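You operate a simulated robot arm through the tools that you are given. There is no shell and no other tool. Be economical: measure what you need, move in short steps, check, and stop when the job is done.

You are at the controls of a simulated robot arm. One attempt, no reset.

Task
Turn the bath dial to 65. Then stack the oil can labelled "B" from the shelf under the materials bench on top of the oil can labelled "C". Then take the jar on the service shelf top and put it away on the bottom board of the service shelf. Then open the deep waste drawer. Do these in the order given. Set down upright: jar.

The check looks at the end state, three seconds after you hand in, the way a careful person would. Anything else that was tipped, shoved, dropped, spilled or broken makes it a failure.

Robot
A 7-joint arm with a fingered hand on a trunk, on a base that drives. Base frame: it is fixed to the floor where the robot stands at the start and does not move with it; the origin is under the middle of the robot, x ahead of it, y to its left, z up. Units: mm, degrees, N and s.
With the tool pointing down near the work surface it reaches from about 100 to 520 mm from the robot's upright axis, wherever it stands. Its first joint turns from -69.0 to 172.0 degrees. Places, roughly: bath dial [500, 0, 900]; bottom board of the service shelf [-2000, -3200, 300]; deep waste drawer [-400, -2900, 600]; jar [-1750, -3000, 750]; oil can [750, 250, 500]. Payload 3.4 kg.
The tool frame sits at the grasp point between the pads (the TCP): z along the fingers, y along the line on which they close. The tips reach 25 mm beyond it. Largest opening 88 mm; the body of the gripper starts 29 mm behind the TCP. The gripper is a hand of 5 fingers: y runs from the thumb to the fingers, the wrist lies at [-13, -97, -162] in the tool frame.
Orientation is that of the tool frame in the base frame, as [roll, pitch, yaw] about the fixed x, y, z axes, in that order (R = Rz(yaw) Ry(pitch) Rx(roll)). With the fingers straight down and the wrist toward the robot, the tool's x, y and z point along [0, 1, 0], [1, 0, 0] and [0, 0, -1] of the base frame.

Tools
- The arm moves only by the tool arm_command. Its argument "motion" is a list of rows, each a list of 2 entries, a list of its own where there are three numbers: the shift along the tool's x, y, z in units of 25 mm (1.0 is 25 mm), then the turn, a rotation vector about the tool's x, y, z in units of 6 degrees (1.0 is 6 degrees). In form: [[[tx, ty, tz], [ax, ay, az]], ...]. A call has 1 to 12 rows; each row shifts and turns the commanded pose from where the row before left it, along the tool's axes as they then stand. A call with a number of a shift or a turn outside -1 to 1 is refused whole. A row lasts 0.2 s, in which the tool goes at most 50 mm and 8.6 degrees; a call with a longer step from one row to the next is refused whole. Where a pose cannot be reached the arm comes as near as it can. A force on the tool above 40 N (or 10 N above the force at the start of the call, whichever is more), or a blocked arm, ends the call early, and 0.2 s more pass. In this call time passes only in rows, and 0.2 s behind the last. It gives the time, the measured TCP pose, the force on the tool (base axes), the opening and the grip force at its end, in the units of the frame above (readings bear some noise), with the torque about the TCP (base axes, N m) and any sound that the robot's microphone picked up.
- Cameras (640 x 400 px; columns grow to the right, rows downward): "scene" is now at [141.6, 10.9, 1250.6]; the picture's right is [0.11, -0.99, 0.00], its down [-0.37, -0.04, -0.93] and it looks along [0.92, 0.11, -0.37] (base axes); focal length 214 px, centre (320, 200). "wrist" rides on the gripper at [59, -79, -105] in the tool frame; the picture's right is [-0.73, 0.32, -0.61], its down [-0.62, -0.68, 0.38] and it looks along [-0.29, 0.66, 0.70] (tool axes); focal length 234 px, centre (320, 200). There is no depth. A picture from a camera that has moved, and an enlarged one, comes with that camera's place and axes in the base frame and with its lens.
- capture(camera): a new picture of that camera. The clock stands still meanwhile.
- raise_lower(by): slides the trunk up (or, below 0, down) by that many mm; the arm and the scene camera ride with it, the base frame stays. It gives what a move gives, with no picture.
- drive_base(legs): drives the robot by 1 to 6 legs, each [ahead, left, turn to the left] in mm, mm and degrees, along the robot's own axes; the way and the turn of a leg run together, so that a leg with both is an arc; at most 1500 mm and 180 degrees a leg. The arm and the cameras ride along, it lands a little off, and it stops where it bumps. It gives what a move gives.
- finger_targets(index, middle, ring, little, thumb_bend, thumb_turn): sets how far each is bent, from 0 (flat) to 1 (curled in); at 0.3 the hand is open as for a grip, at 0.7 the pads meet at the TCP. One left out holds its place. A second passes; each finger stops where it meets its share of the squeeze, and holds until it gets a number again. It is the only way to open and close the hand. It gives what a move gives, with no picture; readings hold the bend of each and the force on index, middle, ring, little, thumb and palm. thumb_turn goes from beside the hand (0) to across from the fingers (1), as for a grip.
- head_to(pan, tilt): turns the head with the scene camera to pan (to the left, within 86 degrees either way) and tilt (down, from -29 to 69), counted from straight ahead of the robot. It gives what a move gives.
- zoom(camera, box): a new picture of the part [left, top, right, bottom] of that camera's present view, enlarged. The clock stands still meanwhile.
- job_done(): hands the job in; it is judged then, once.

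Go step by step. Nothing tells you exact positions but the pictures and the camera data: compare them with the known pose of the tool, close in by small moves and look again before you grip or let go. The budget is 165 turns and 112 pictures, counting those below and the enlarged ones. Unless the task says otherwise, let go and move clear before handing in, and close with one line.

The tools are called after "Emit:" as a command line: name --argument value ..., lists and objects as JSON in quotes. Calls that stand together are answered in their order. arm_command: Moves the arm, as the interface text tells. Its arguments: {"type":"object","properties":{"motion":{"type":"array"}},"required":["motion"]} The other tools are called the same way: raise_lower (by) slides the trunk up or down; finger_targets (index, middle, ring, little, thumb_bend, thumb_turn) moves the fingers one by one; drive_base (legs) drives the base; head_to (pan, tilt) turns the head that bears the scene camera; capture (camera) takes a picture; zoom (camera, box) takes an enlarged picture of a part of a camera's view; job_done () hands the job in.

At the start:

```text
clock: 0.0
position: [374.2, 127.7, 1204.5]
ee_rot: [-180.0, 0.0, 90.0]
force: [-0.1, 0.1, -0.7]
wrist_torque: [0.01, 0.02, 0.03]
finger_gap: 87.6
grip_force: 0.0
shape: jaw
bend: [0.3, 0.3, 0.3, 0.3, 0.3, 0.98]
finger forces: [0.1, 0.0, 0.0, 0.0, 0.0, 0.1]
trunk travel left (down, up): [-486.0, 454.0]
robot x, y, heading: [-3.3, 1.8, 0.0]
head pan, tilt: [6.6, 21.7]
```

scene: 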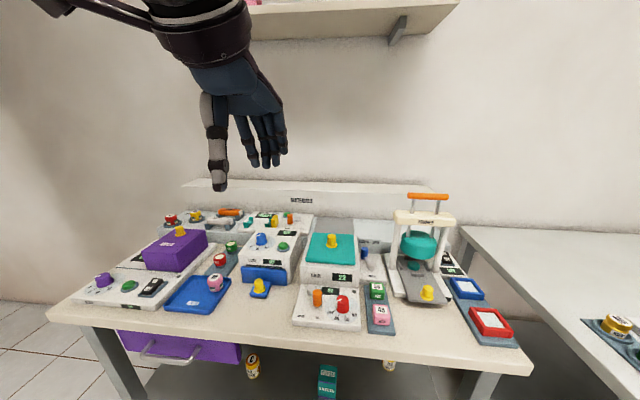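
wrist: 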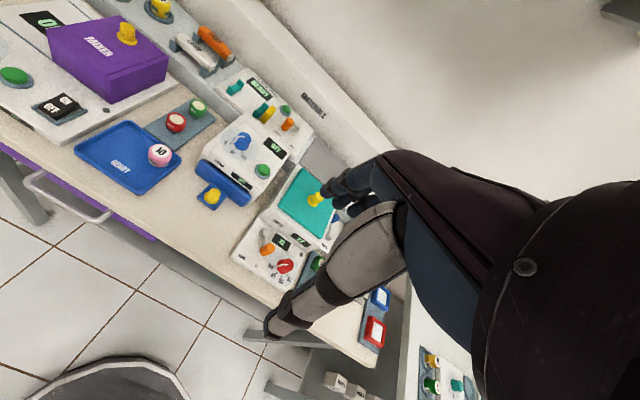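

I see the materials bench ahead with several devices; the bath is likely the teal-lidded unit with an orange and red knob. I zoom in to read it.

Emit:
zoom --camera "scene" --box '[280, 220, 400, 340]'

Emit:
zoom --camera "scene" --box '[220, 330, 420, 400]'

```text
3.33 times, centred on (340, 280) of scene
camera zoom: at [141.6, 10.9, 1250.6], right [0.11, -0.99, 0.0], down [-0.37, -0.04, -0.93], along [0.92, 0.11, -0.37], focal length 715 px, centre (253, -67)
```

zoom: 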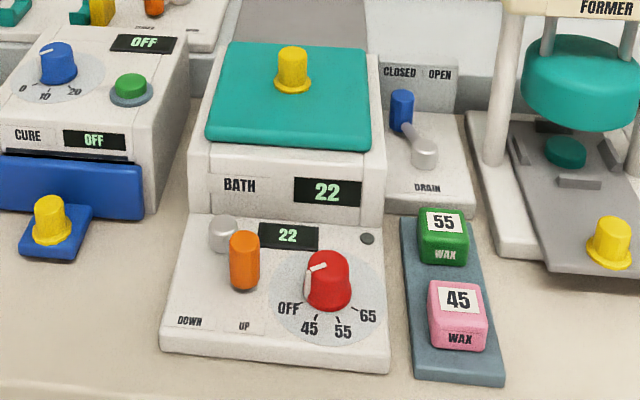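

```text
3.20 times, centred on (320, 365) of scene
camera zoom: at [141.6, 10.9, 1250.6], right [0.11, -0.99, 0.0], down [-0.37, -0.04, -0.93], along [0.92, 0.11, -0.37], focal length 686 px, centre (320, -328)
```

zoom: 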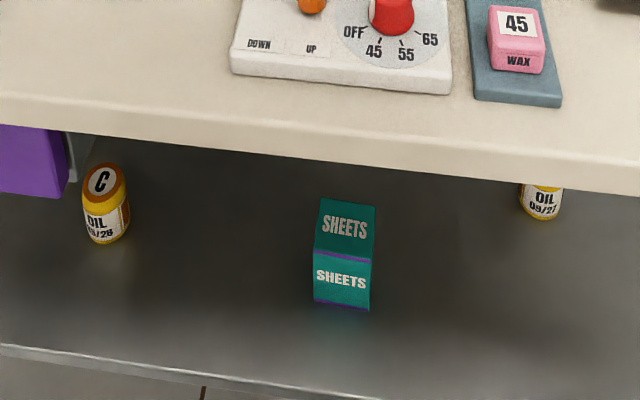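

The bath dial looks to be about (509, 4, 848) by triangulation, with OFF/45/55/65 running counterclockwise. I tilt the head for a closer view of the dial.

Emit:
head_to --pan 0 --tilt 45

Emit:
raise_lower --by -100

Emit:
capture --camera "scene"

Emit:
capture --camera "wrist"

```text
clock: 0.9
position: [374.9, 125.8, 1206.5]
ee_rot: [180.0, 0.0, 90.1]
force: [0.5, -0.3, 0.1]
wrist_torque: [0.0, 0.02, 0.01]
finger_gap: 87.7
grip_force: 0.0
shape: jaw
bend: [0.3, 0.3, 0.3, 0.3, 0.3, 0.98]
finger forces: [0.0, 0.0, 0.1, 0.0, 0.0, 0.0]
trunk travel left (down, up): [-486.0, 454.0]
robot x, y, heading: [-2.3, -2.1, -0.0]
head pan, tilt: [0.0, 45.0]
```

```text
clock: 2.2
position: [373.7, 127.1, 1104.3]
ee_rot: [-180.0, 0.0, 90.0]
force: [-0.3, 0.6, 0.3]
wrist_torque: [-0.01, -0.05, -0.02]
finger_gap: 87.5
grip_force: 0.0
shape: jaw
bend: [0.3, 0.3, 0.3, 0.3, 0.3, 0.98]
finger forces: [0.0, 0.0, 0.1, 0.0, 0.0, 0.0]
trunk travel left (down, up): [-386.0, 554.0]
robot x, y, heading: [2.9, -0.5, 0.0]
head pan, tilt: [0.0, 45.0]
```

```text
107 pictures are left
camera scene: at [130.5, 0.3, 1114.7], right [0.0, -1.0, 0.0], down [-0.71, 0.0, -0.71], along [0.71, 0.0, -0.71], focal length 214 px, centre (320, 200)
```

scene: 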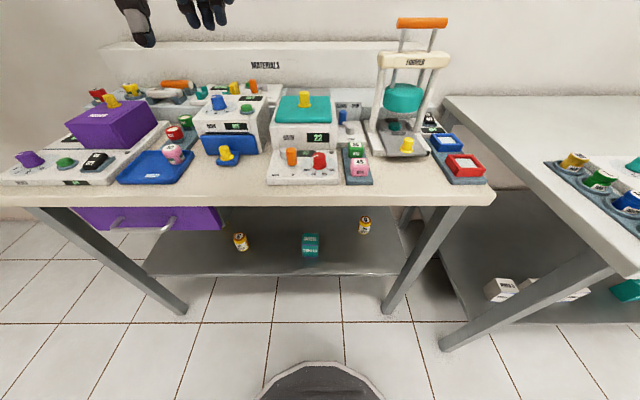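

```text
106 pictures are left
camera wrist: at [295.1, 187.0, 1209.4], right [0.32, -0.73, 0.61], down [-0.68, -0.62, -0.38], along [0.66, -0.29, -0.7], focal length 234 px, centre (320, 200)
```

wrist: 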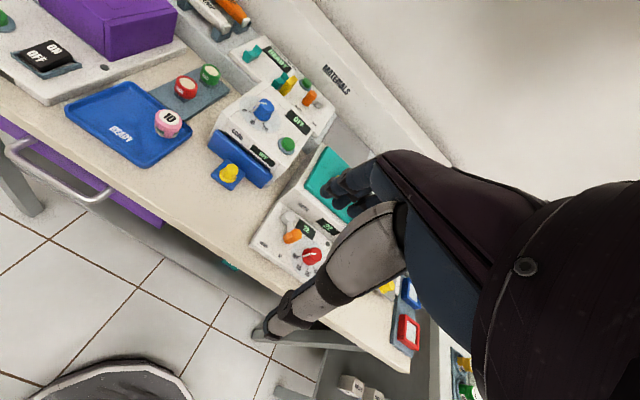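

Dial at roughly (512, 0, 848). I zoom for pointer and label geometry.

Emit:
zoom --camera "scene" --box '[260, 130, 350, 190]'

Emit:
zoom --camera "scene" --box '[210, 200, 410, 280]'

```text
6.67 times, centred on (305, 160) of scene
camera zoom: at [130.5, 0.3, 1114.7], right [0.0, -1.0, 0.0], down [-0.71, 0.0, -0.71], along [0.71, 0.0, -0.71], focal length 1430 px, centre (420, 467)
```

zoom: 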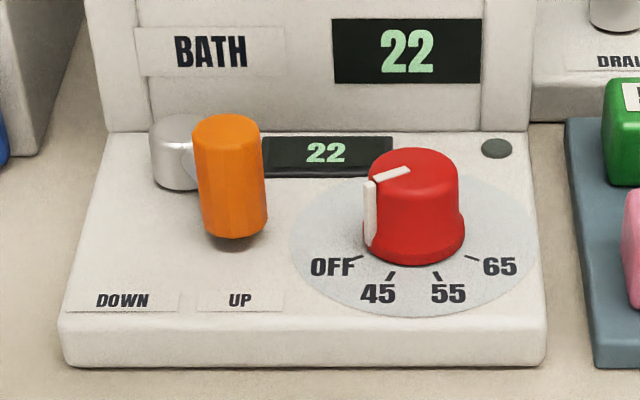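

```text
3.20 times, centred on (310, 240) of scene
camera zoom: at [130.5, 0.3, 1114.7], right [0.0, -1.0, 0.0], down [-0.71, 0.0, -0.71], along [0.71, 0.0, -0.71], focal length 686 px, centre (352, 72)
```

zoom: 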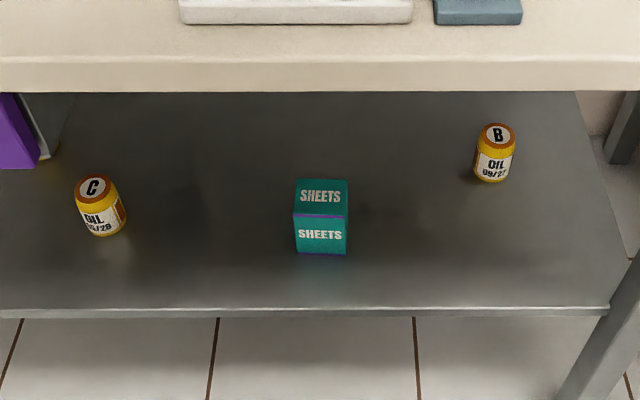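

The pointer stands at OFF; 65 is about 130° counterclockwise from it. I drive a little closer, then place the hand above the knob.

Emit:
drive_base --legs '[[60, 0, 0]]'

Emit:
arm_command --motion '[[[-0.85, 0.5, 0], [0, 0, 0]], [[-0.85, 0.5, 0], [0, 0, 0]], [[-0.85, 0.5, 0], [0, 0, 0]], [[-0.85, 0.5, 0], [0, 0, 0]], [[-0.85, 0.5, 0], [0, 0, 0]], [[-0.85, 0.5, 0], [0, 0, 0]], [[0, 0, 0.8], [0, 0, 0]], [[0, 0, 0.8], [0, 0, 0]], [[0, 0, 0.8], [0, 0, 0]], [[0, 0, 0.8], [0, 0, 0]]]'

Emit:
capture --camera "scene"

Emit:
capture --camera "wrist"

```text
clock: 3.2
position: [434.6, 126.9, 1105.0]
ee_rot: [-179.8, 0.1, 90.1]
force: [0.0, -0.5, -0.1]
wrist_torque: [-0.02, 0.03, -0.04]
finger_gap: 87.7
grip_force: 0.1
shape: jaw
bend: [0.3, 0.3, 0.3, 0.3, 0.3, 0.98]
finger forces: [0.1, 0.0, 0.0, 0.0, 0.0, 0.1]
trunk travel left (down, up): [-386.0, 554.0]
robot x, y, heading: [63.4, -2.9, -0.2]
head pan, tilt: [0.0, 45.0]
```

```text
clock: 5.4
position: [508.7, 1.2, 1024.9]
ee_rot: [180.0, 0.0, 90.1]
force: [-0.5, -0.2, -0.5]
wrist_torque: [0.0, -0.01, -0.01]
finger_gap: 87.7
grip_force: 0.0
shape: jaw
bend: [0.3, 0.3, 0.3, 0.3, 0.3, 0.98]
finger forces: [0.1, 0.1, 0.0, 0.0, 0.1, 0.0]
trunk travel left (down, up): [-386.0, 554.0]
robot x, y, heading: [59.2, -3.8, 0.0]
head pan, tilt: [0.0, 45.0]
```

```text
103 pictures are left
camera scene: at [189.9, 0.1, 1114.7], right [0.0, -1.0, 0.0], down [-0.71, 0.0, -0.71], along [0.71, 0.0, -0.71], focal length 214 px, centre (320, 200)
```

scene: 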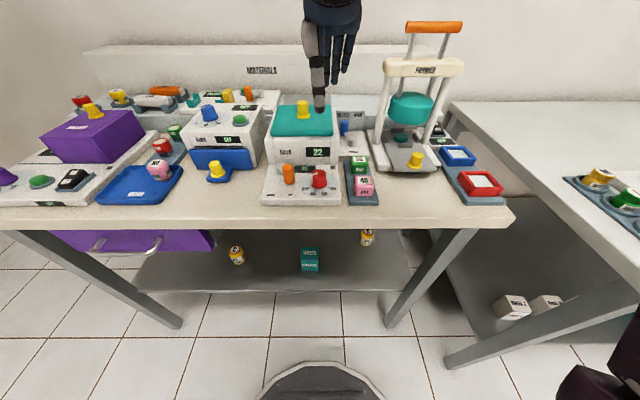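

```text
102 pictures are left
camera wrist: at [429.1, 60.5, 1128.8], right [0.32, -0.73, 0.61], down [-0.68, -0.62, -0.38], along [0.66, -0.29, -0.7], focal length 234 px, centre (320, 200)
```

wrist: 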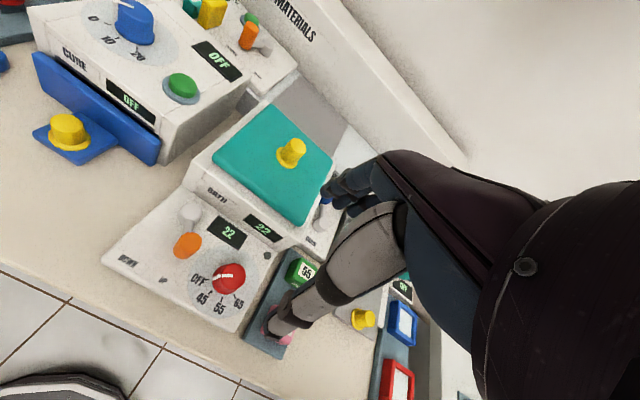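

Knob about (511, 3, 847), its top near 861. I preshape the hand narrowly (middle, ring, thumb) and look at it.

Emit:
finger_targets --index 0.48 --middle 0.48 --ring 0.48 --little 0.48 --thumb_bend 0.48

Emit:
head_to --pan 0 --tilt 28

Emit:
zoom --camera "scene" --box '[260, 100, 400, 200]'

Emit:
zoom --camera "wrist" --box '[100, 140, 420, 340]'

```text
clock: 6.4
position: [507.6, 1.5, 1024.6]
ee_rot: [180.0, 0.0, 90.1]
force: [0.0, 0.1, -0.1]
wrist_torque: [-0.04, 0.01, 0.0]
finger_gap: 46.4
grip_force: 0.1
shape: fingers
bend: [0.48, 0.48, 0.48, 0.48, 0.48, 0.98]
finger forces: [0.0, 0.1, 0.0, 0.0, 0.1, 0.1]
trunk travel left (down, up): [-386.0, 554.0]
robot x, y, heading: [56.8, 1.2, 0.0]
head pan, tilt: [0.0, 45.0]
```

```text
clock: 7.2
position: [507.3, 0.1, 1025.7]
ee_rot: [180.0, 0.0, 90.1]
force: [-0.6, 0.0, 0.5]
wrist_torque: [-0.02, 0.06, -0.04]
finger_gap: 46.7
grip_force: 0.1
shape: fingers
bend: [0.48, 0.48, 0.48, 0.48, 0.48, 0.98]
finger forces: [0.0, 0.0, 0.0, 0.1, 0.0, 0.0]
trunk travel left (down, up): [-386.0, 554.0]
robot x, y, heading: [59.0, 1.6, -0.2]
head pan, tilt: [0.0, 28.0]
```

```text
4.00 times, centred on (330, 150) of scene
camera zoom: at [199.4, 0.2, 1140.4], right [0.0, -1.0, 0.0], down [-0.47, 0.0, -0.88], along [0.88, 0.0, -0.47], focal length 858 px, centre (280, 400)
```

zoom: 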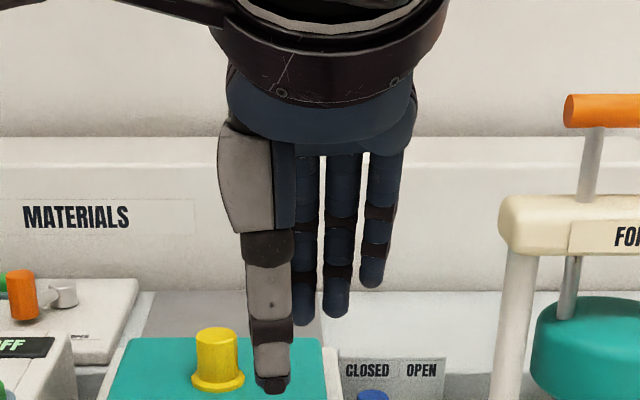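

```text
2.00 times, centred on (260, 240) of wrist
camera zoom: at [428.8, 60.7, 1129.1], right [0.32, -0.73, 0.61], down [-0.68, -0.62, -0.38], along [0.66, -0.29, -0.7], focal length 468 px, centre (440, 120)
```

zoom: 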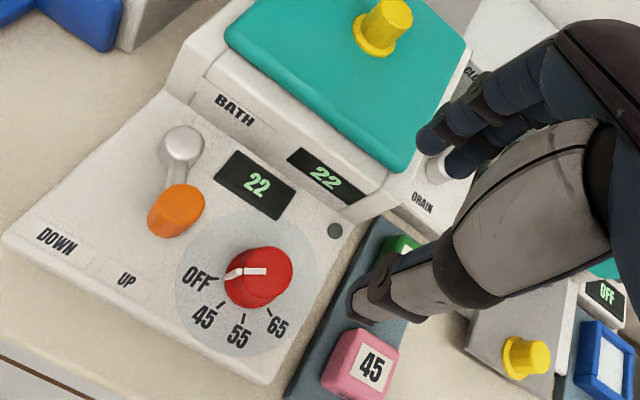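

Thumb and index oppose each other at the TCP, with the other fingers on the −x tool side. I yaw the hand by −65° above the dial.

Emit:
arm_command --motion '[[[0, 0, 0.2], [0, 0, 1]], [[0, 0, 0.2], [0, 0, 1]], [[0, 0, 0.2], [0, 0, 1]], [[0, 0, 0.2], [0, 0, 1]], [[0, 0, 0.2], [0, 0, 1]], [[0, 0, 0.2], [0, 0, 1]], [[0, 0, 0.2], [0, 0, 1]], [[0, 0, 0.2], [0, 0, 1]], [[0, 0, 0.2], [0, 0, 1]], [[0, 0, 0.2], [0, 0, 1]], [[0, 0, 0.2], [0, 0, 1]]]'

Emit:
capture --camera "wrist"

```text
clock: 9.6
position: [500.0, -6.2, 954.0]
ee_rot: [-179.9, -0.3, 24.0]
force: [-0.3, 1.1, 0.7]
wrist_torque: [0.0, 0.01, 0.02]
finger_gap: 46.3
grip_force: 0.1
shape: fingers
bend: [0.48, 0.48, 0.48, 0.48, 0.48, 0.98]
finger forces: [0.0, 0.1, 0.0, 0.0, 0.0, 0.1]
out of reach, approached as far as the arm can: row 11
trunk travel left (down, up): [-386.0, 554.0]
robot x, y, heading: [58.9, 0.3, -0.1]
head pan, tilt: [0.0, 28.0]
```

```text
99 pictures are left
camera wrist: at [520.7, 91.0, 1057.9], right [-0.53, -0.59, 0.6], down [-0.85, 0.37, -0.39], along [0.01, -0.72, -0.7], focal length 234 px, centre (320, 200)
```

wrist: 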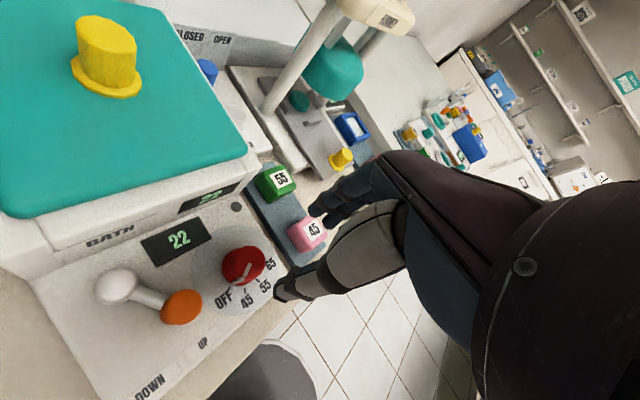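

The last bit was out of reach. I back the yaw off by 12° and see whether the pose recovers.

Emit:
arm_command --motion '[[[0, 0, 0], [0, 0, -1]], [[0, 0, 0], [0, 0, -1]]]'

```text
clock: 10.2
position: [500.1, -6.4, 954.0]
ee_rot: [-179.9, 0.0, 36.1]
force: [-0.2, 0.4, 0.4]
wrist_torque: [-0.04, -0.01, -0.02]
finger_gap: 46.5
grip_force: 0.0
shape: fingers
bend: [0.48, 0.48, 0.48, 0.48, 0.48, 0.98]
finger forces: [0.1, 0.1, 0.0, 0.0, 0.0, 0.0]
trunk travel left (down, up): [-386.0, 554.0]
robot x, y, heading: [58.6, 1.4, 0.2]
head pan, tilt: [0.0, 28.0]
```

Good. I center over the knob and lower to just above it, then look.

Emit:
arm_command --motion '[[[0.35, -0.03, 0.5], [0, 0, 0]], [[0.35, -0.03, 0.5], [0, 0, 0]], [[0, 0, 0.5], [0, 0, 0]], [[0, 0, 0.4], [0, 0, 0]]]'

Emit:
zoom --camera "wrist" --box '[120, 160, 440, 360]'

Emit:
zoom --camera "scene" --box '[240, 140, 400, 240]'

```text
clock: 11.2
position: [511.2, 6.1, 906.1]
ee_rot: [180.0, 0.0, 36.0]
force: [0.7, -0.7, 0.0]
wrist_torque: [0.0, 0.05, 0.01]
finger_gap: 46.4
grip_force: 0.1
shape: fingers
bend: [0.48, 0.48, 0.48, 0.48, 0.48, 0.98]
finger forces: [0.1, 0.0, 0.0, 0.0, 0.0, 0.0]
trunk travel left (down, up): [-386.0, 554.0]
robot x, y, heading: [58.3, 2.8, 0.0]
head pan, tilt: [0.0, 28.0]
```

```text
2.00 times, centred on (280, 260) of wrist
camera zoom: at [514.1, 106.4, 1010.2], right [-0.4, -0.69, 0.61], down [-0.91, 0.18, -0.38], along [0.15, -0.7, -0.7], focal length 468 px, centre (400, 80)
```

zoom: 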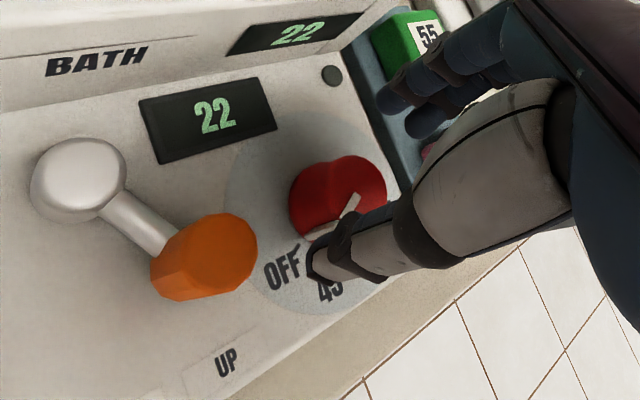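

```text
4.00 times, centred on (320, 190) of scene
camera zoom: at [199.6, 0.3, 1140.5], right [0.0, -1.0, 0.0], down [-0.47, 0.0, -0.88], along [0.88, 0.0, -0.47], focal length 858 px, centre (320, 240)
```

zoom: 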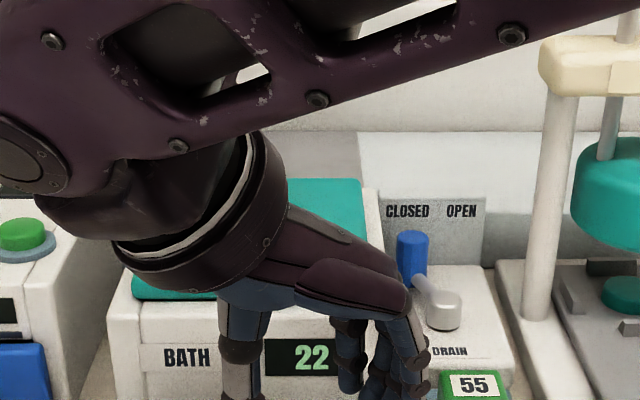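

Alignment matches my estimate (knob top at about (511, 3, 861)). I lower to TCP z≈870 straddling the knob.

Emit:
arm_command --motion '[[[0, 0, 0.48], [0, 0, 0]], [[0, 0, 0.48], [0, 0, 0]], [[0, 0, 0.48], [0, 0, 0]]]'

Emit:
head_to --pan 0 --tilt 42

Emit:
zoom --camera "scene" --box '[260, 130, 380, 205]'

Emit:
zoom --camera "wrist" --box '[200, 160, 440, 310]'

```text
clock: 12.0
position: [512.6, 7.1, 871.1]
ee_rot: [180.0, 0.0, 36.1]
force: [-0.9, 0.5, -0.2]
wrist_torque: [-0.01, -0.01, -0.02]
finger_gap: 46.5
grip_force: 0.0
shape: fingers
bend: [0.48, 0.48, 0.48, 0.48, 0.48, 0.98]
finger forces: [0.1, 0.1, 0.0, 0.1, 0.1, 0.0]
trunk travel left (down, up): [-386.0, 554.0]
robot x, y, heading: [59.5, 0.4, 0.2]
head pan, tilt: [0.0, 28.0]
```

```text
clock: 12.7
position: [512.8, 6.9, 870.2]
ee_rot: [-180.0, 0.0, 36.2]
force: [0.2, 0.1, -0.6]
wrist_torque: [-0.03, 0.0, 0.0]
finger_gap: 46.5
grip_force: 0.1
shape: fingers
bend: [0.48, 0.48, 0.48, 0.48, 0.48, 0.98]
finger forces: [0.0, 0.1, 0.1, 0.0, 0.0, 0.1]
trunk travel left (down, up): [-386.0, 554.0]
robot x, y, heading: [56.3, 0.0, 0.1]
head pan, tilt: [0.0, 42.0]
```

```text
5.33 times, centred on (320, 168) of scene
camera zoom: at [191.9, 0.3, 1119.1], right [0.0, -1.0, 0.0], down [-0.67, 0.0, -0.74], along [0.74, 0.0, -0.67], focal length 1144 px, centre (320, 373)
```

zoom: 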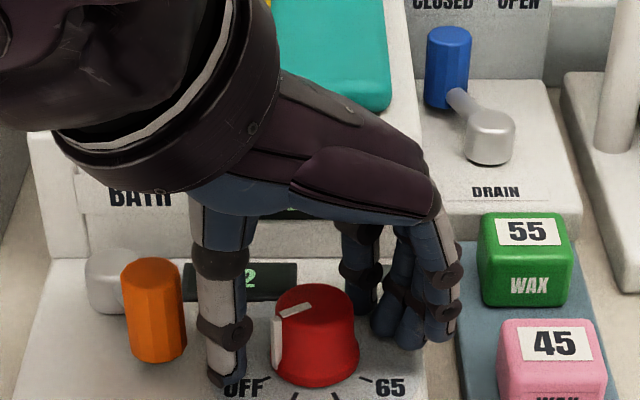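

```text
2.67 times, centred on (320, 235) of wrist
camera zoom: at [513.6, 105.8, 974.8], right [-0.4, -0.69, 0.61], down [-0.91, 0.18, -0.38], along [0.15, -0.7, -0.7], focal length 624 px, centre (320, 107)
```

zoom: 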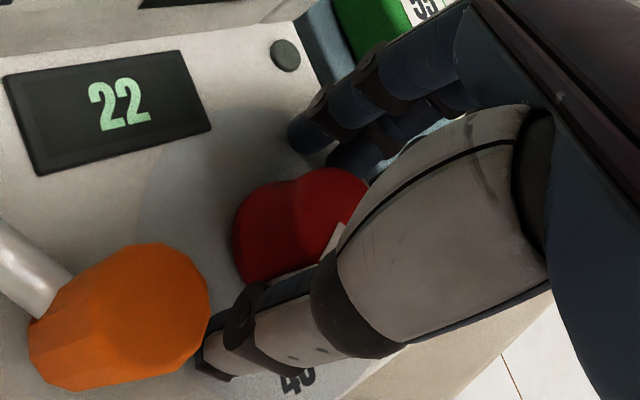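

The knob sits about 6 mm toward the fingers; I shift 5 mm along tool y and close thumb, index and middle.

Emit:
arm_command --motion '[[[-0.05, 0.22, 0.05], [0, 0, 0]]]'

Emit:
finger_targets --index 0.7 --middle 0.7 --thumb_bend 0.7

Emit:
zoom --camera "scene" --box '[260, 130, 380, 205]'

```text
clock: 13.1
position: [514.7, -0.1, 869.1]
ee_rot: [-180.0, 0.0, 36.1]
force: [0.9, 0.5, 1.0]
wrist_torque: [0.0, 0.04, -0.03]
finger_gap: 46.6
grip_force: 0.2
shape: fingers
bend: [0.48, 0.48, 0.48, 0.48, 0.48, 0.98]
finger forces: [0.0, 0.6, 0.0, 0.1, 0.0, 0.0]
trunk travel left (down, up): [-386.0, 554.0]
robot x, y, heading: [57.6, -5.6, 0.0]
head pan, tilt: [0.0, 42.0]
```

```text
clock: 14.1
position: [513.5, 0.4, 869.4]
ee_rot: [179.9, 0.1, 36.1]
force: [-0.3, 0.3, -0.8]
wrist_torque: [0.0, -0.01, 0.05]
finger_gap: 17.4
grip_force: 7.1
shape: fingers
bend: [0.64, 0.64, 0.48, 0.48, 0.6, 0.97]
finger forces: [2.9, 4.2, 0.1, 0.0, 7.2, 0.0]
trunk travel left (down, up): [-386.0, 554.0]
robot x, y, heading: [59.6, 1.9, -0.3]
head pan, tilt: [0.0, 42.0]
```

```text
5.33 times, centred on (320, 168) of scene
camera zoom: at [191.8, 0.4, 1119.0], right [0.0, -1.0, 0.0], down [-0.67, 0.0, -0.74], along [0.74, 0.0, -0.67], focal length 1144 px, centre (320, 373)
```

zoom: 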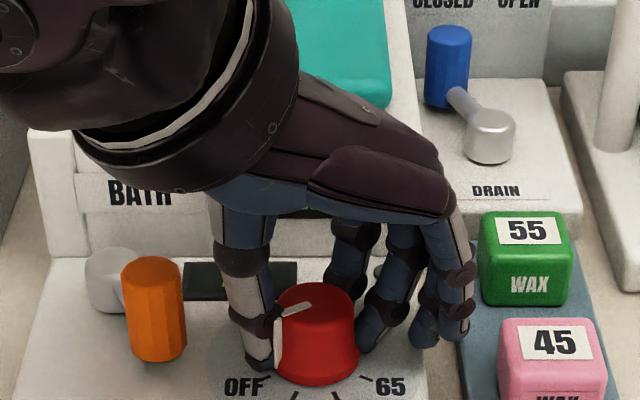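

Gripped with 7 N. I turn counterclockwise 48° first and check.

Emit:
arm_command --motion '[[[0, 0, 0], [0, 0, -1]], [[0, 0, 0], [0, 0, -1]], [[0, 0, 0], [0, 0, -1]], [[0, 0, 0], [0, 0, -1]], [[0, 0, 0], [0, 0, -1]], [[0, 0, 0], [0, 0, -1]], [[0, 0, 0], [0, 0, -1]], [[0, 0, 0], [0, 0, -1]]]'

Emit:
zoom --camera "scene" --box '[260, 130, 380, 205]'

```text
clock: 15.9
position: [513.4, 1.4, 869.0]
ee_rot: [-180.0, 0.0, 84.1]
force: [0.5, 8.0, 1.9]
wrist_torque: [0.11, -0.03, -0.01]
finger_gap: 17.0
grip_force: 8.5
shape: fingers
bend: [0.64, 0.66, 0.48, 0.48, 0.61, 0.94]
finger forces: [4.6, 2.6, 0.0, 0.0, 9.4, 0.0]
trunk travel left (down, up): [-386.0, 554.0]
robot x, y, heading: [60.2, 0.3, 0.1]
head pan, tilt: [0.0, 42.0]
```

```text
5.33 times, centred on (320, 168) of scene
camera zoom: at [191.7, 2.0, 1119.1], right [0.0, -1.0, 0.0], down [-0.67, 0.0, -0.74], along [0.74, 0.0, -0.67], focal length 1144 px, centre (320, 373)
```

zoom: 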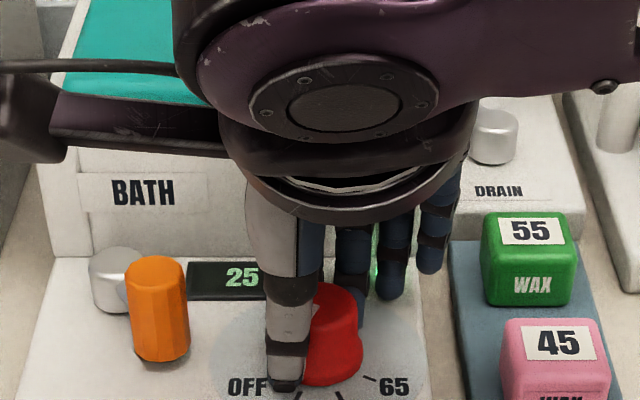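

The dial is turning (thumb is off centre a bit to the left). I shift 5 mm toward −y and keep turning.

Emit:
arm_command --motion '[[[-0.24, 0, 0], [0, 0, 0]], [[0, 0, 0], [0, 0, -1]], [[0, 0, 0], [0, 0, -1]], [[0, 0, 0], [0, 0, -1]], [[0, 0, 0], [0, 0, -1]], [[0, 0, 0], [0, 0, -1]], [[0, 0, 0], [0, 0, -1]]]'

Emit:
zoom --camera "scene" --box '[260, 130, 380, 205]'

Emit:
zoom --camera "wrist" --box '[200, 160, 440, 310]'

```text
clock: 17.5
position: [513.6, -3.9, 866.9]
ee_rot: [179.9, 0.1, 120.3]
force: [-2.8, 11.8, 0.9]
wrist_torque: [0.23, 0.0, -0.03]
finger_gap: 19.9
grip_force: 8.5
shape: fingers
bend: [0.6, 0.68, 0.48, 0.48, 0.63, 0.92]
finger forces: [7.1, 1.8, 0.0, 0.0, 8.3, 0.0]
trunk travel left (down, up): [-386.0, 554.0]
robot x, y, heading: [56.3, -1.2, -0.2]
head pan, tilt: [0.0, 42.0]
```

```text
5.33 times, centred on (320, 168) of scene
camera zoom: at [191.0, 2.5, 1119.2], right [0.0, -1.0, 0.0], down [-0.67, 0.0, -0.74], along [0.74, 0.0, -0.67], focal length 1144 px, centre (320, 373)
```

zoom: 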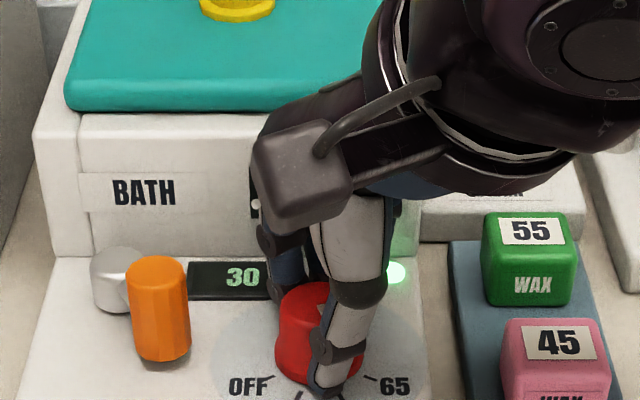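

```text
2.67 times, centred on (320, 235) of wrist
camera zoom: at [415.5, 9.0, 972.7], right [0.64, -0.46, 0.61], down [-0.28, -0.88, -0.38], along [0.71, 0.08, -0.7], focal length 624 px, centre (320, 107)
```

zoom: 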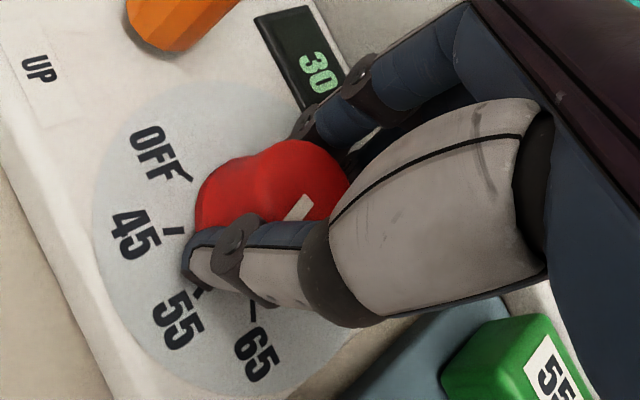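

The dial follows (now ≈84° turned, near 55). I correct the side load by shifting +y 6 mm and keep turning 36°.

Emit:
arm_command --motion '[[[0.21, 0.12, 0], [0, 0, 0]], [[0, 0, 0], [0, 0, -1]], [[0, 0, 0], [0, 0, -1]], [[0, 0, 0], [0, 0, -1]], [[0, 0, 0], [0, 0, -1]], [[0, 0, 0], [0, 0, -1]], [[0, 0, 0], [0, 0, -1]]]'

Emit:
zoom --camera "scene" --box '[260, 130, 380, 205]'

Emit:
zoom --camera "wrist" --box '[200, 160, 440, 310]'

```text
clock: 19.1
position: [513.7, 1.2, 869.6]
ee_rot: [-180.0, 0.0, 156.1]
force: [-1.3, 4.5, -1.9]
wrist_torque: [0.11, 0.02, -0.01]
finger_gap: 19.7
grip_force: 9.3
shape: fingers
bend: [0.6, 0.67, 0.48, 0.48, 0.62, 0.94]
finger forces: [6.9, 5.0, 0.1, 0.0, 7.0, 0.0]
trunk travel left (down, up): [-386.0, 554.0]
robot x, y, heading: [60.2, -2.6, -0.1]
head pan, tilt: [0.0, 42.0]
```

```text
5.33 times, centred on (320, 168) of scene
camera zoom: at [191.6, 1.2, 1119.0], right [0.0, -1.0, 0.0], down [-0.67, 0.0, -0.74], along [0.74, 0.0, -0.67], focal length 1144 px, centre (320, 373)
```

zoom: 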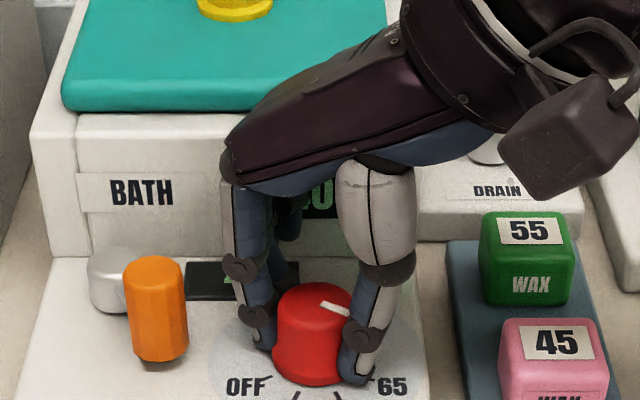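

```text
2.67 times, centred on (320, 235) of wrist
camera zoom: at [428.1, -46.0, 973.4], right [0.79, 0.0, 0.61], down [0.3, -0.88, -0.38], along [0.53, 0.48, -0.7], focal length 624 px, centre (320, 107)
```

zoom: 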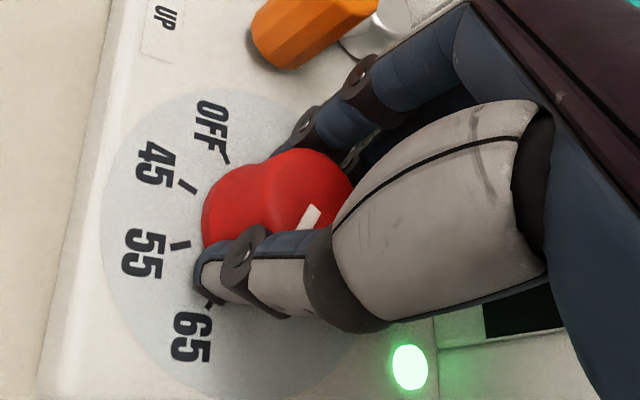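

Almost at 65; I turn 7° more, then open the hand slightly and check the pointer.

Emit:
arm_command --motion '[[[0, 0, 0], [0, 0, -0.6]], [[0, 0, 0], [0, 0, -0.6]]]'

Emit:
finger_targets --index 0.46 --middle 0.46 --thumb_bend 0.46

Emit:
arm_command --motion '[[[0, 0, -0.8], [0, 0, 0]], [[0, 0, -0.8], [0, 0, 0]], [[0, 0, -0.8], [0, 0, 0]], [[0, 0, -0.8], [0, 0, 0]]]'

Emit:
zoom --camera "scene" --box '[260, 130, 380, 205]'

```text
clock: 19.7
position: [514.2, 1.7, 869.1]
ee_rot: [-179.9, 0.0, 163.3]
force: [0.8, 4.6, -1.5]
wrist_torque: [0.13, -0.05, -0.15]
finger_gap: 19.7
grip_force: 10.0
shape: fingers
bend: [0.59, 0.67, 0.48, 0.48, 0.63, 0.93]
finger forces: [7.2, 5.7, 0.0, 0.0, 7.8, 0.0]
trunk travel left (down, up): [-386.0, 554.0]
robot x, y, heading: [63.6, -0.4, -0.2]
head pan, tilt: [0.0, 42.0]
```

```text
clock: 20.7
position: [513.7, -0.1, 868.8]
ee_rot: [-180.0, 0.0, 163.2]
force: [0.0, 0.0, 0.4]
wrist_torque: [0.01, 0.02, 0.0]
finger_gap: 49.9
grip_force: 0.2
shape: fingers
bend: [0.46, 0.46, 0.48, 0.48, 0.46, 0.97]
finger forces: [0.0, 0.3, 0.1, 0.1, 0.0, 0.1]
trunk travel left (down, up): [-386.0, 554.0]
robot x, y, heading: [57.5, -1.9, -0.1]
head pan, tilt: [0.0, 42.0]
```

```text
clock: 21.7
position: [513.7, -0.6, 947.6]
ee_rot: [-180.0, 0.0, 163.4]
force: [-0.8, 0.0, 0.3]
wrist_torque: [0.0, -0.01, 0.04]
finger_gap: 49.9
grip_force: 0.0
shape: fingers
bend: [0.46, 0.46, 0.48, 0.48, 0.46, 0.97]
finger forces: [0.0, 0.0, 0.0, 0.0, 0.1, 0.0]
trunk travel left (down, up): [-386.0, 554.0]
robot x, y, heading: [59.3, 0.1, 0.3]
head pan, tilt: [0.0, 42.0]
```

```text
5.33 times, centred on (320, 168) of scene
camera zoom: at [191.6, 0.4, 1119.0], right [0.0, -1.0, 0.0], down [-0.67, 0.0, -0.74], along [0.74, 0.0, -0.67], focal length 1144 px, centre (320, 373)
```

zoom: 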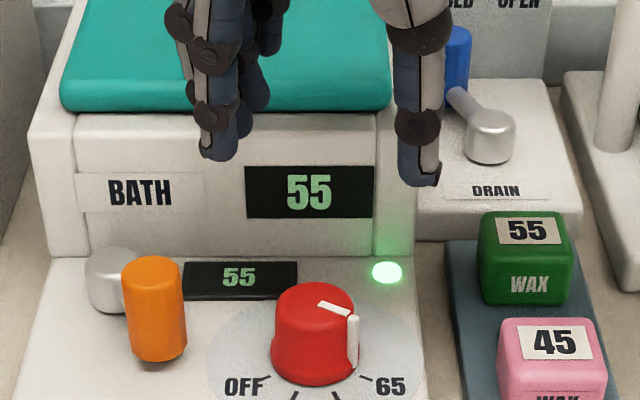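

The pointer mirrors its OFF position, so it sits at 65, and the displays are still climbing. I open the hand, back away from the bench, and look at displays and cans.

Emit:
drive_base --legs '[[-260, 0, 0]]'

Emit:
finger_targets --index 0.3 --middle 0.3 --ring 0.3 --little 0.3 --thumb_bend 0.3

Emit:
zoom --camera "scene" --box '[220, 80, 420, 205]'

```text
clock: 23.6
position: [259.2, 0.4, 948.2]
ee_rot: [-179.9, -0.1, 163.4]
force: [-0.5, 0.2, -0.1]
wrist_torque: [0.04, -0.06, 0.05]
finger_gap: 50.1
grip_force: 0.1
shape: fingers
bend: [0.46, 0.46, 0.48, 0.48, 0.46, 0.97]
finger forces: [0.1, 0.1, 0.0, 0.1, 0.0, 0.0]
trunk travel left (down, up): [-386.0, 554.0]
robot x, y, heading: [-196.2, -1.7, 0.1]
head pan, tilt: [0.0, 42.0]
```

```text
clock: 24.6
position: [259.4, 2.3, 947.8]
ee_rot: [180.0, 0.0, 163.4]
force: [-0.2, 0.2, -0.7]
wrist_torque: [-0.01, -0.01, -0.02]
finger_gap: 84.1
grip_force: 0.0
shape: fingers
bend: [0.3, 0.3, 0.3, 0.3, 0.3, 0.97]
finger forces: [0.1, 0.0, 0.1, 0.0, 0.0, 0.0]
trunk travel left (down, up): [-386.0, 554.0]
robot x, y, heading: [-197.1, -2.3, 0.1]
head pan, tilt: [0.0, 42.0]
```

```text
3.20 times, centred on (320, 142) of scene
camera zoom: at [-62.2, 0.1, 1119.0], right [0.0, -1.0, 0.0], down [-0.67, 0.0, -0.74], along [0.74, 0.0, -0.67], focal length 686 px, centre (320, 384)
```

zoom: 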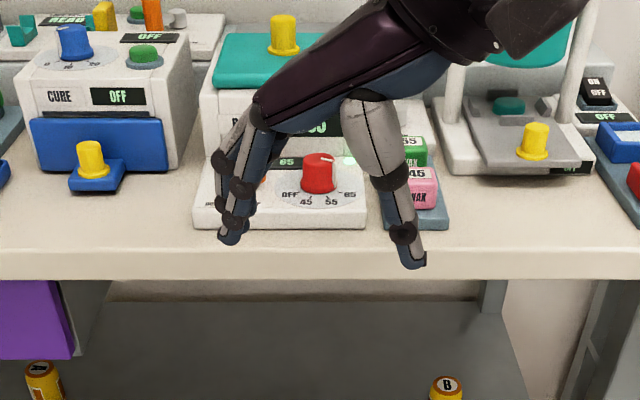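

The dial display reads 65 — done. Now I lower the trunk and turn the hand to point forward (fingers on the left, thumb right).

Emit:
raise_lower --by -300

Emit:
arm_command --motion '[[[0, 0, 0], [0, 0, -0.95]], [[0, 0, 0], [0, 0, -0.95]], [[0, 0, 0], [0, 0, -0.87]], [[0, 0, 0], [0, -1, 0]], [[0, 0, 0], [0, -1, 0]], [[0, 0, 0], [0, -1, 0]], [[0, 0, 0], [0, -1, 0]], [[0, 0, 0], [0, -1, 0]], [[0, 0, 0], [0, -1, 0]], [[0, 0, 0], [0, -1, 0]]]'

Emit:
head_to --pan 0 --tilt 25

Emit:
capture --camera "scene"

```text
clock: 27.6
position: [259.0, 0.6, 646.9]
ee_rot: [-180.0, 0.0, 163.4]
force: [0.2, -0.8, -0.7]
wrist_torque: [0.0, 0.02, 0.01]
finger_gap: 84.6
grip_force: 0.1
shape: fingers
bend: [0.3, 0.3, 0.3, 0.3, 0.3, 0.97]
finger forces: [0.0, 0.0, 0.0, 0.1, 0.0, 0.1]
trunk travel left (down, up): [-86.0, 854.0]
robot x, y, heading: [-195.6, -5.2, 0.2]
head pan, tilt: [0.0, 42.0]
```

```text
clock: 29.8
position: [259.5, 0.7, 647.2]
ee_rot: [179.8, 42.1, 179.7]
force: [0.6, 0.1, -0.1]
wrist_torque: [-0.01, -0.01, 0.0]
finger_gap: 84.7
grip_force: 0.1
shape: fingers
bend: [0.3, 0.3, 0.3, 0.3, 0.3, 0.97]
finger forces: [0.1, 0.0, 0.0, 0.0, 0.0, 0.0]
trunk travel left (down, up): [-86.0, 854.0]
robot x, y, heading: [-194.0, -0.9, 0.0]
head pan, tilt: [0.0, 42.0]
```

```text
clock: 30.6
position: [259.9, 1.4, 646.9]
ee_rot: [-180.0, 41.9, -180.0]
force: [0.6, -0.8, -0.3]
wrist_torque: [-0.01, -0.03, 0.0]
finger_gap: 84.6
grip_force: 0.0
shape: fingers
bend: [0.3, 0.3, 0.3, 0.3, 0.3, 0.97]
finger forces: [0.0, 0.0, 0.1, 0.0, 0.0, 0.0]
trunk travel left (down, up): [-86.0, 854.0]
robot x, y, heading: [-193.2, -0.2, 0.1]
head pan, tilt: [0.0, 25.0]
```

```text
86 pictures are left
camera scene: at [-53.8, 0.2, 845.2], right [0.0, -1.0, 0.0], down [-0.42, 0.0, -0.91], along [0.91, 0.0, -0.42], focal length 214 px, centre (320, 200)
```

scene: 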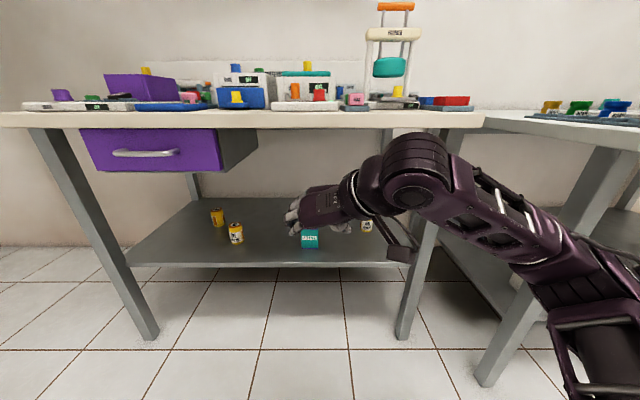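

Three cans: one behind C on the left, C, and B on the right. I zoom for accurate positions.

Emit:
zoom --camera "scene" --box '[200, 190, 296, 250]'

Emit:
zoom --camera "scene" --box '[290, 195, 386, 255]'

```text
6.67 times, centred on (248, 220) of scene
camera zoom: at [-53.8, 0.2, 845.2], right [0.0, -1.0, 0.0], down [-0.42, 0.0, -0.91], along [0.91, 0.0, -0.42], focal length 1430 px, centre (800, 67)
```

zoom: 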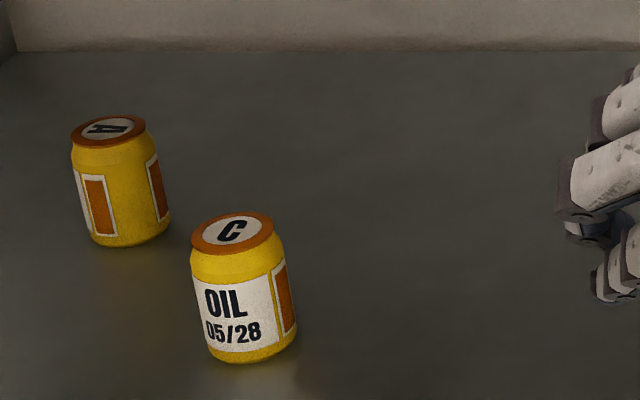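

```text
6.67 times, centred on (338, 225) of scene
camera zoom: at [-53.8, 0.2, 845.2], right [0.0, -1.0, 0.0], down [-0.42, 0.0, -0.91], along [0.91, 0.0, -0.42], focal length 1430 px, centre (200, 33)
```

zoom: 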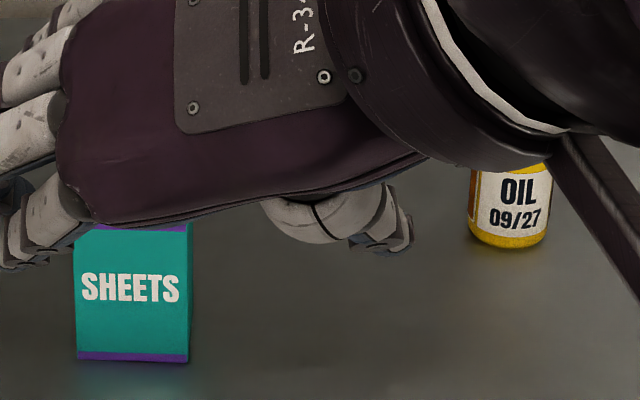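

C is near (590, 300), B near (650, −178), shelf ≈ z 385, cans ≈54×72 mm. The right table leg rules out a straight approach to B, so I'll come in angled from the left: finish pitching the hand and yaw it −45°.

Emit:
arm_command --motion '[[[0, 0, 0], [0, -1, 0]], [[0, 0, 0], [0, -1, 0]], [[0, 0, 0], [0, -1, 0]], [[0, 0, 0], [0, -1, 0]], [[0, 0, 0], [0, -1, 0]], [[0, 0, 0], [0, -1, 0]], [[0, 0, 0], [0, -1, 0]], [[0, 0, 0], [0, -1, 0]]]'

Emit:
arm_command --motion '[[[0, 0, 0], [1, 0, 0]], [[0, 0, 0], [1, 0, 0]], [[0, 0, 0], [1, 0, 0]], [[0, 0, 0], [1, 0, 0]], [[0, 0, 0], [1, 0, 0]], [[0, 0, 0], [1, 0, 0]], [[0, 0, 0], [1, 0, 0]]]'

Emit:
raise_lower --by -80

Emit:
capture --camera "scene"

Emit:
capture --camera "wrist"

```text
clock: 32.4
position: [260.4, 1.2, 648.8]
ee_rot: [-47.6, 89.8, -47.6]
force: [0.2, -0.8, 0.2]
wrist_torque: [0.01, -0.02, -0.01]
finger_gap: 84.6
grip_force: 0.1
shape: fingers
bend: [0.3, 0.3, 0.3, 0.3, 0.3, 0.97]
finger forces: [0.0, 0.1, 0.0, 0.1, 0.0, 0.1]
trunk travel left (down, up): [-86.0, 854.0]
robot x, y, heading: [-195.2, -2.5, -0.1]
head pan, tilt: [0.0, 25.0]
```

```text
clock: 34.0
position: [259.6, 1.1, 647.6]
ee_rot: [106.8, 89.8, 64.7]
force: [-0.4, 0.4, 0.1]
wrist_torque: [-0.03, 0.0, -0.01]
finger_gap: 84.4
grip_force: 0.1
shape: fingers
bend: [0.3, 0.3, 0.3, 0.3, 0.3, 0.98]
finger forces: [0.0, 0.1, 0.0, 0.0, 0.0, 0.0]
trunk travel left (down, up): [-86.0, 854.0]
robot x, y, heading: [-195.2, 0.3, 0.3]
head pan, tilt: [0.0, 25.0]
```

```text
clock: 35.1
position: [258.8, 0.4, 567.0]
ee_rot: [168.9, 90.0, 126.9]
force: [0.4, -0.7, 0.5]
wrist_torque: [0.01, -0.02, 0.01]
finger_gap: 84.7
grip_force: 0.0
shape: fingers
bend: [0.3, 0.3, 0.3, 0.3, 0.3, 0.98]
finger forces: [0.0, 0.0, 0.1, 0.1, 0.0, 0.0]
trunk travel left (down, up): [-6.0, 934.0]
robot x, y, heading: [-193.7, -0.5, 0.1]
head pan, tilt: [0.0, 25.0]
```

```text
83 pictures are left
camera scene: at [-53.8, 0.2, 765.3], right [0.0, -1.0, 0.0], down [-0.42, 0.0, -0.91], along [0.91, 0.0, -0.42], focal length 214 px, centre (320, 200)
```

scene: 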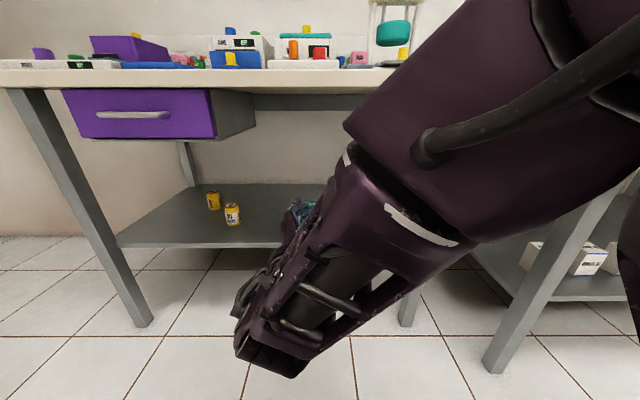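

```text
82 pictures are left
camera wrist: at [129.1, 13.7, 508.2], right [-0.23, 0.65, 0.73], down [-0.17, -0.76, 0.62], along [0.96, 0.02, 0.29], focal length 234 px, centre (320, 200)
```

wrist: 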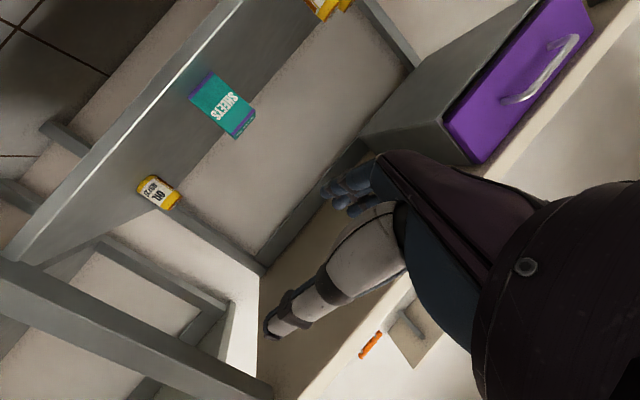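

The hand's camera would hit the shelf if the hand is fully horizontal, so I pitch it back to 45° down, extend forward and re-look.

Emit:
arm_command --motion '[[[0, 0, 0], [0, 1, 0]], [[0, 0, 0], [0, 1, 0]], [[0, 0, 0], [0, 1, 0]], [[0, 0, 0], [0, 1, 0]], [[0, 0, 0], [0, 1, 0]], [[0, 0, 0], [0, 1, 0]], [[0, 0, 0], [0, 1, 0]], [[0, 0, 0], [0, 0.5, 0]]]'

Emit:
capture --camera "scene"

Emit:
capture --camera "wrist"

```text
clock: 36.9
position: [258.5, -0.1, 567.5]
ee_rot: [-179.9, 45.0, 138.0]
force: [0.6, -0.9, 0.5]
wrist_torque: [-0.02, 0.01, 0.01]
finger_gap: 84.8
grip_force: 0.0
shape: fingers
bend: [0.3, 0.3, 0.3, 0.3, 0.3, 0.98]
finger forces: [0.1, 0.0, 0.0, 0.0, 0.0, 0.0]
trunk travel left (down, up): [-6.0, 934.0]
robot x, y, heading: [-196.2, 0.9, -0.1]
head pan, tilt: [0.0, 25.0]
```

```text
81 pictures are left
camera scene: at [-53.8, 0.2, 765.3], right [0.0, -1.0, 0.0], down [-0.42, 0.0, -0.91], along [0.91, 0.0, -0.42], focal length 214 px, centre (320, 200)
```

scene: 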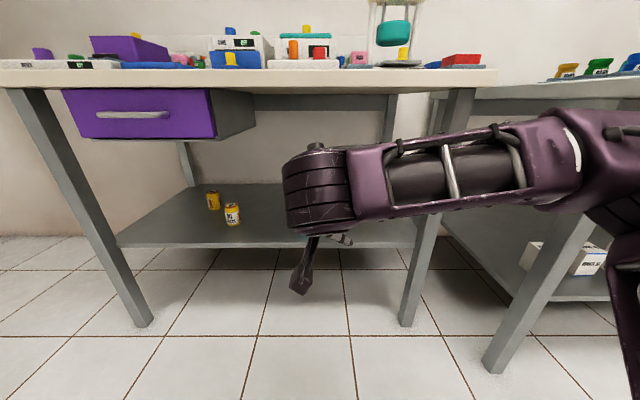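

```text
80 pictures are left
camera wrist: at [120.6, 20.5, 599.9], right [0.28, 0.18, 0.94], down [0.07, -0.98, 0.17], along [0.96, 0.02, -0.29], focal length 234 px, centre (320, 200)
```

wrist: 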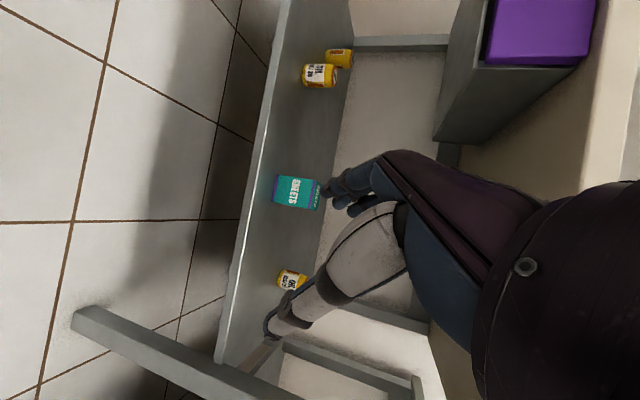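

From the wrist view B is about (662, −176), C about (610, 308), can mid-height z≈398. I drive forward and left so the forearm clears the right leg, then extend toward B above the shelf.

Emit:
drive_base --legs '[[0, 50, 0], [290, 0, 0]]'

Emit:
capture --camera "scene"

Emit:
capture --camera "wrist"

```text
clock: 39.5
position: [549.6, 51.7, 568.5]
ee_rot: [180.0, 45.0, 138.1]
force: [0.3, 0.3, 0.1]
wrist_torque: [-0.03, -0.01, 0.0]
finger_gap: 84.7
grip_force: 0.0
shape: fingers
bend: [0.3, 0.3, 0.3, 0.3, 0.3, 0.98]
finger forces: [0.1, 0.0, 0.0, 0.0, 0.1, 0.0]
trunk travel left (down, up): [-6.0, 934.0]
robot x, y, heading: [95.0, 49.4, 0.3]
head pan, tilt: [0.0, 25.0]
```

```text
79 pictures are left
camera scene: at [236.0, 50.5, 765.3], right [0.0, -1.0, 0.0], down [-0.42, 0.0, -0.91], along [0.91, 0.0, -0.42], focal length 214 px, centre (320, 200)
```

scene: 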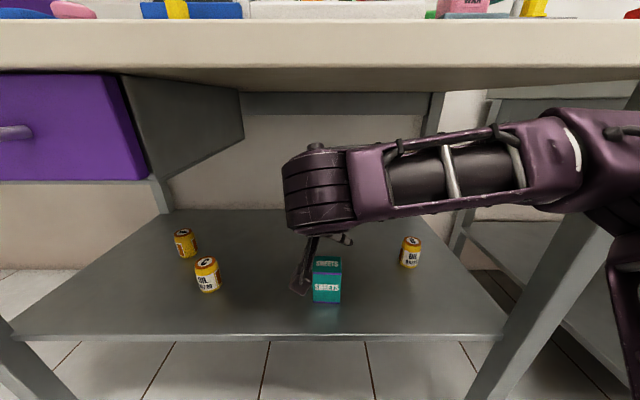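

```text
78 pictures are left
camera wrist: at [410.4, 71.2, 599.8], right [0.28, 0.18, 0.94], down [0.07, -0.98, 0.17], along [0.96, 0.02, -0.29], focal length 234 px, centre (320, 200)
```

wrist: 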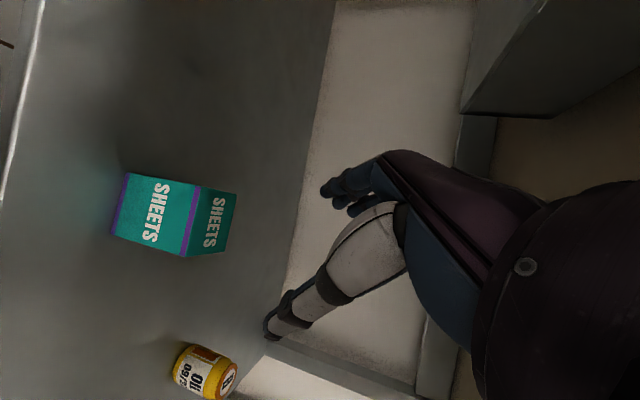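

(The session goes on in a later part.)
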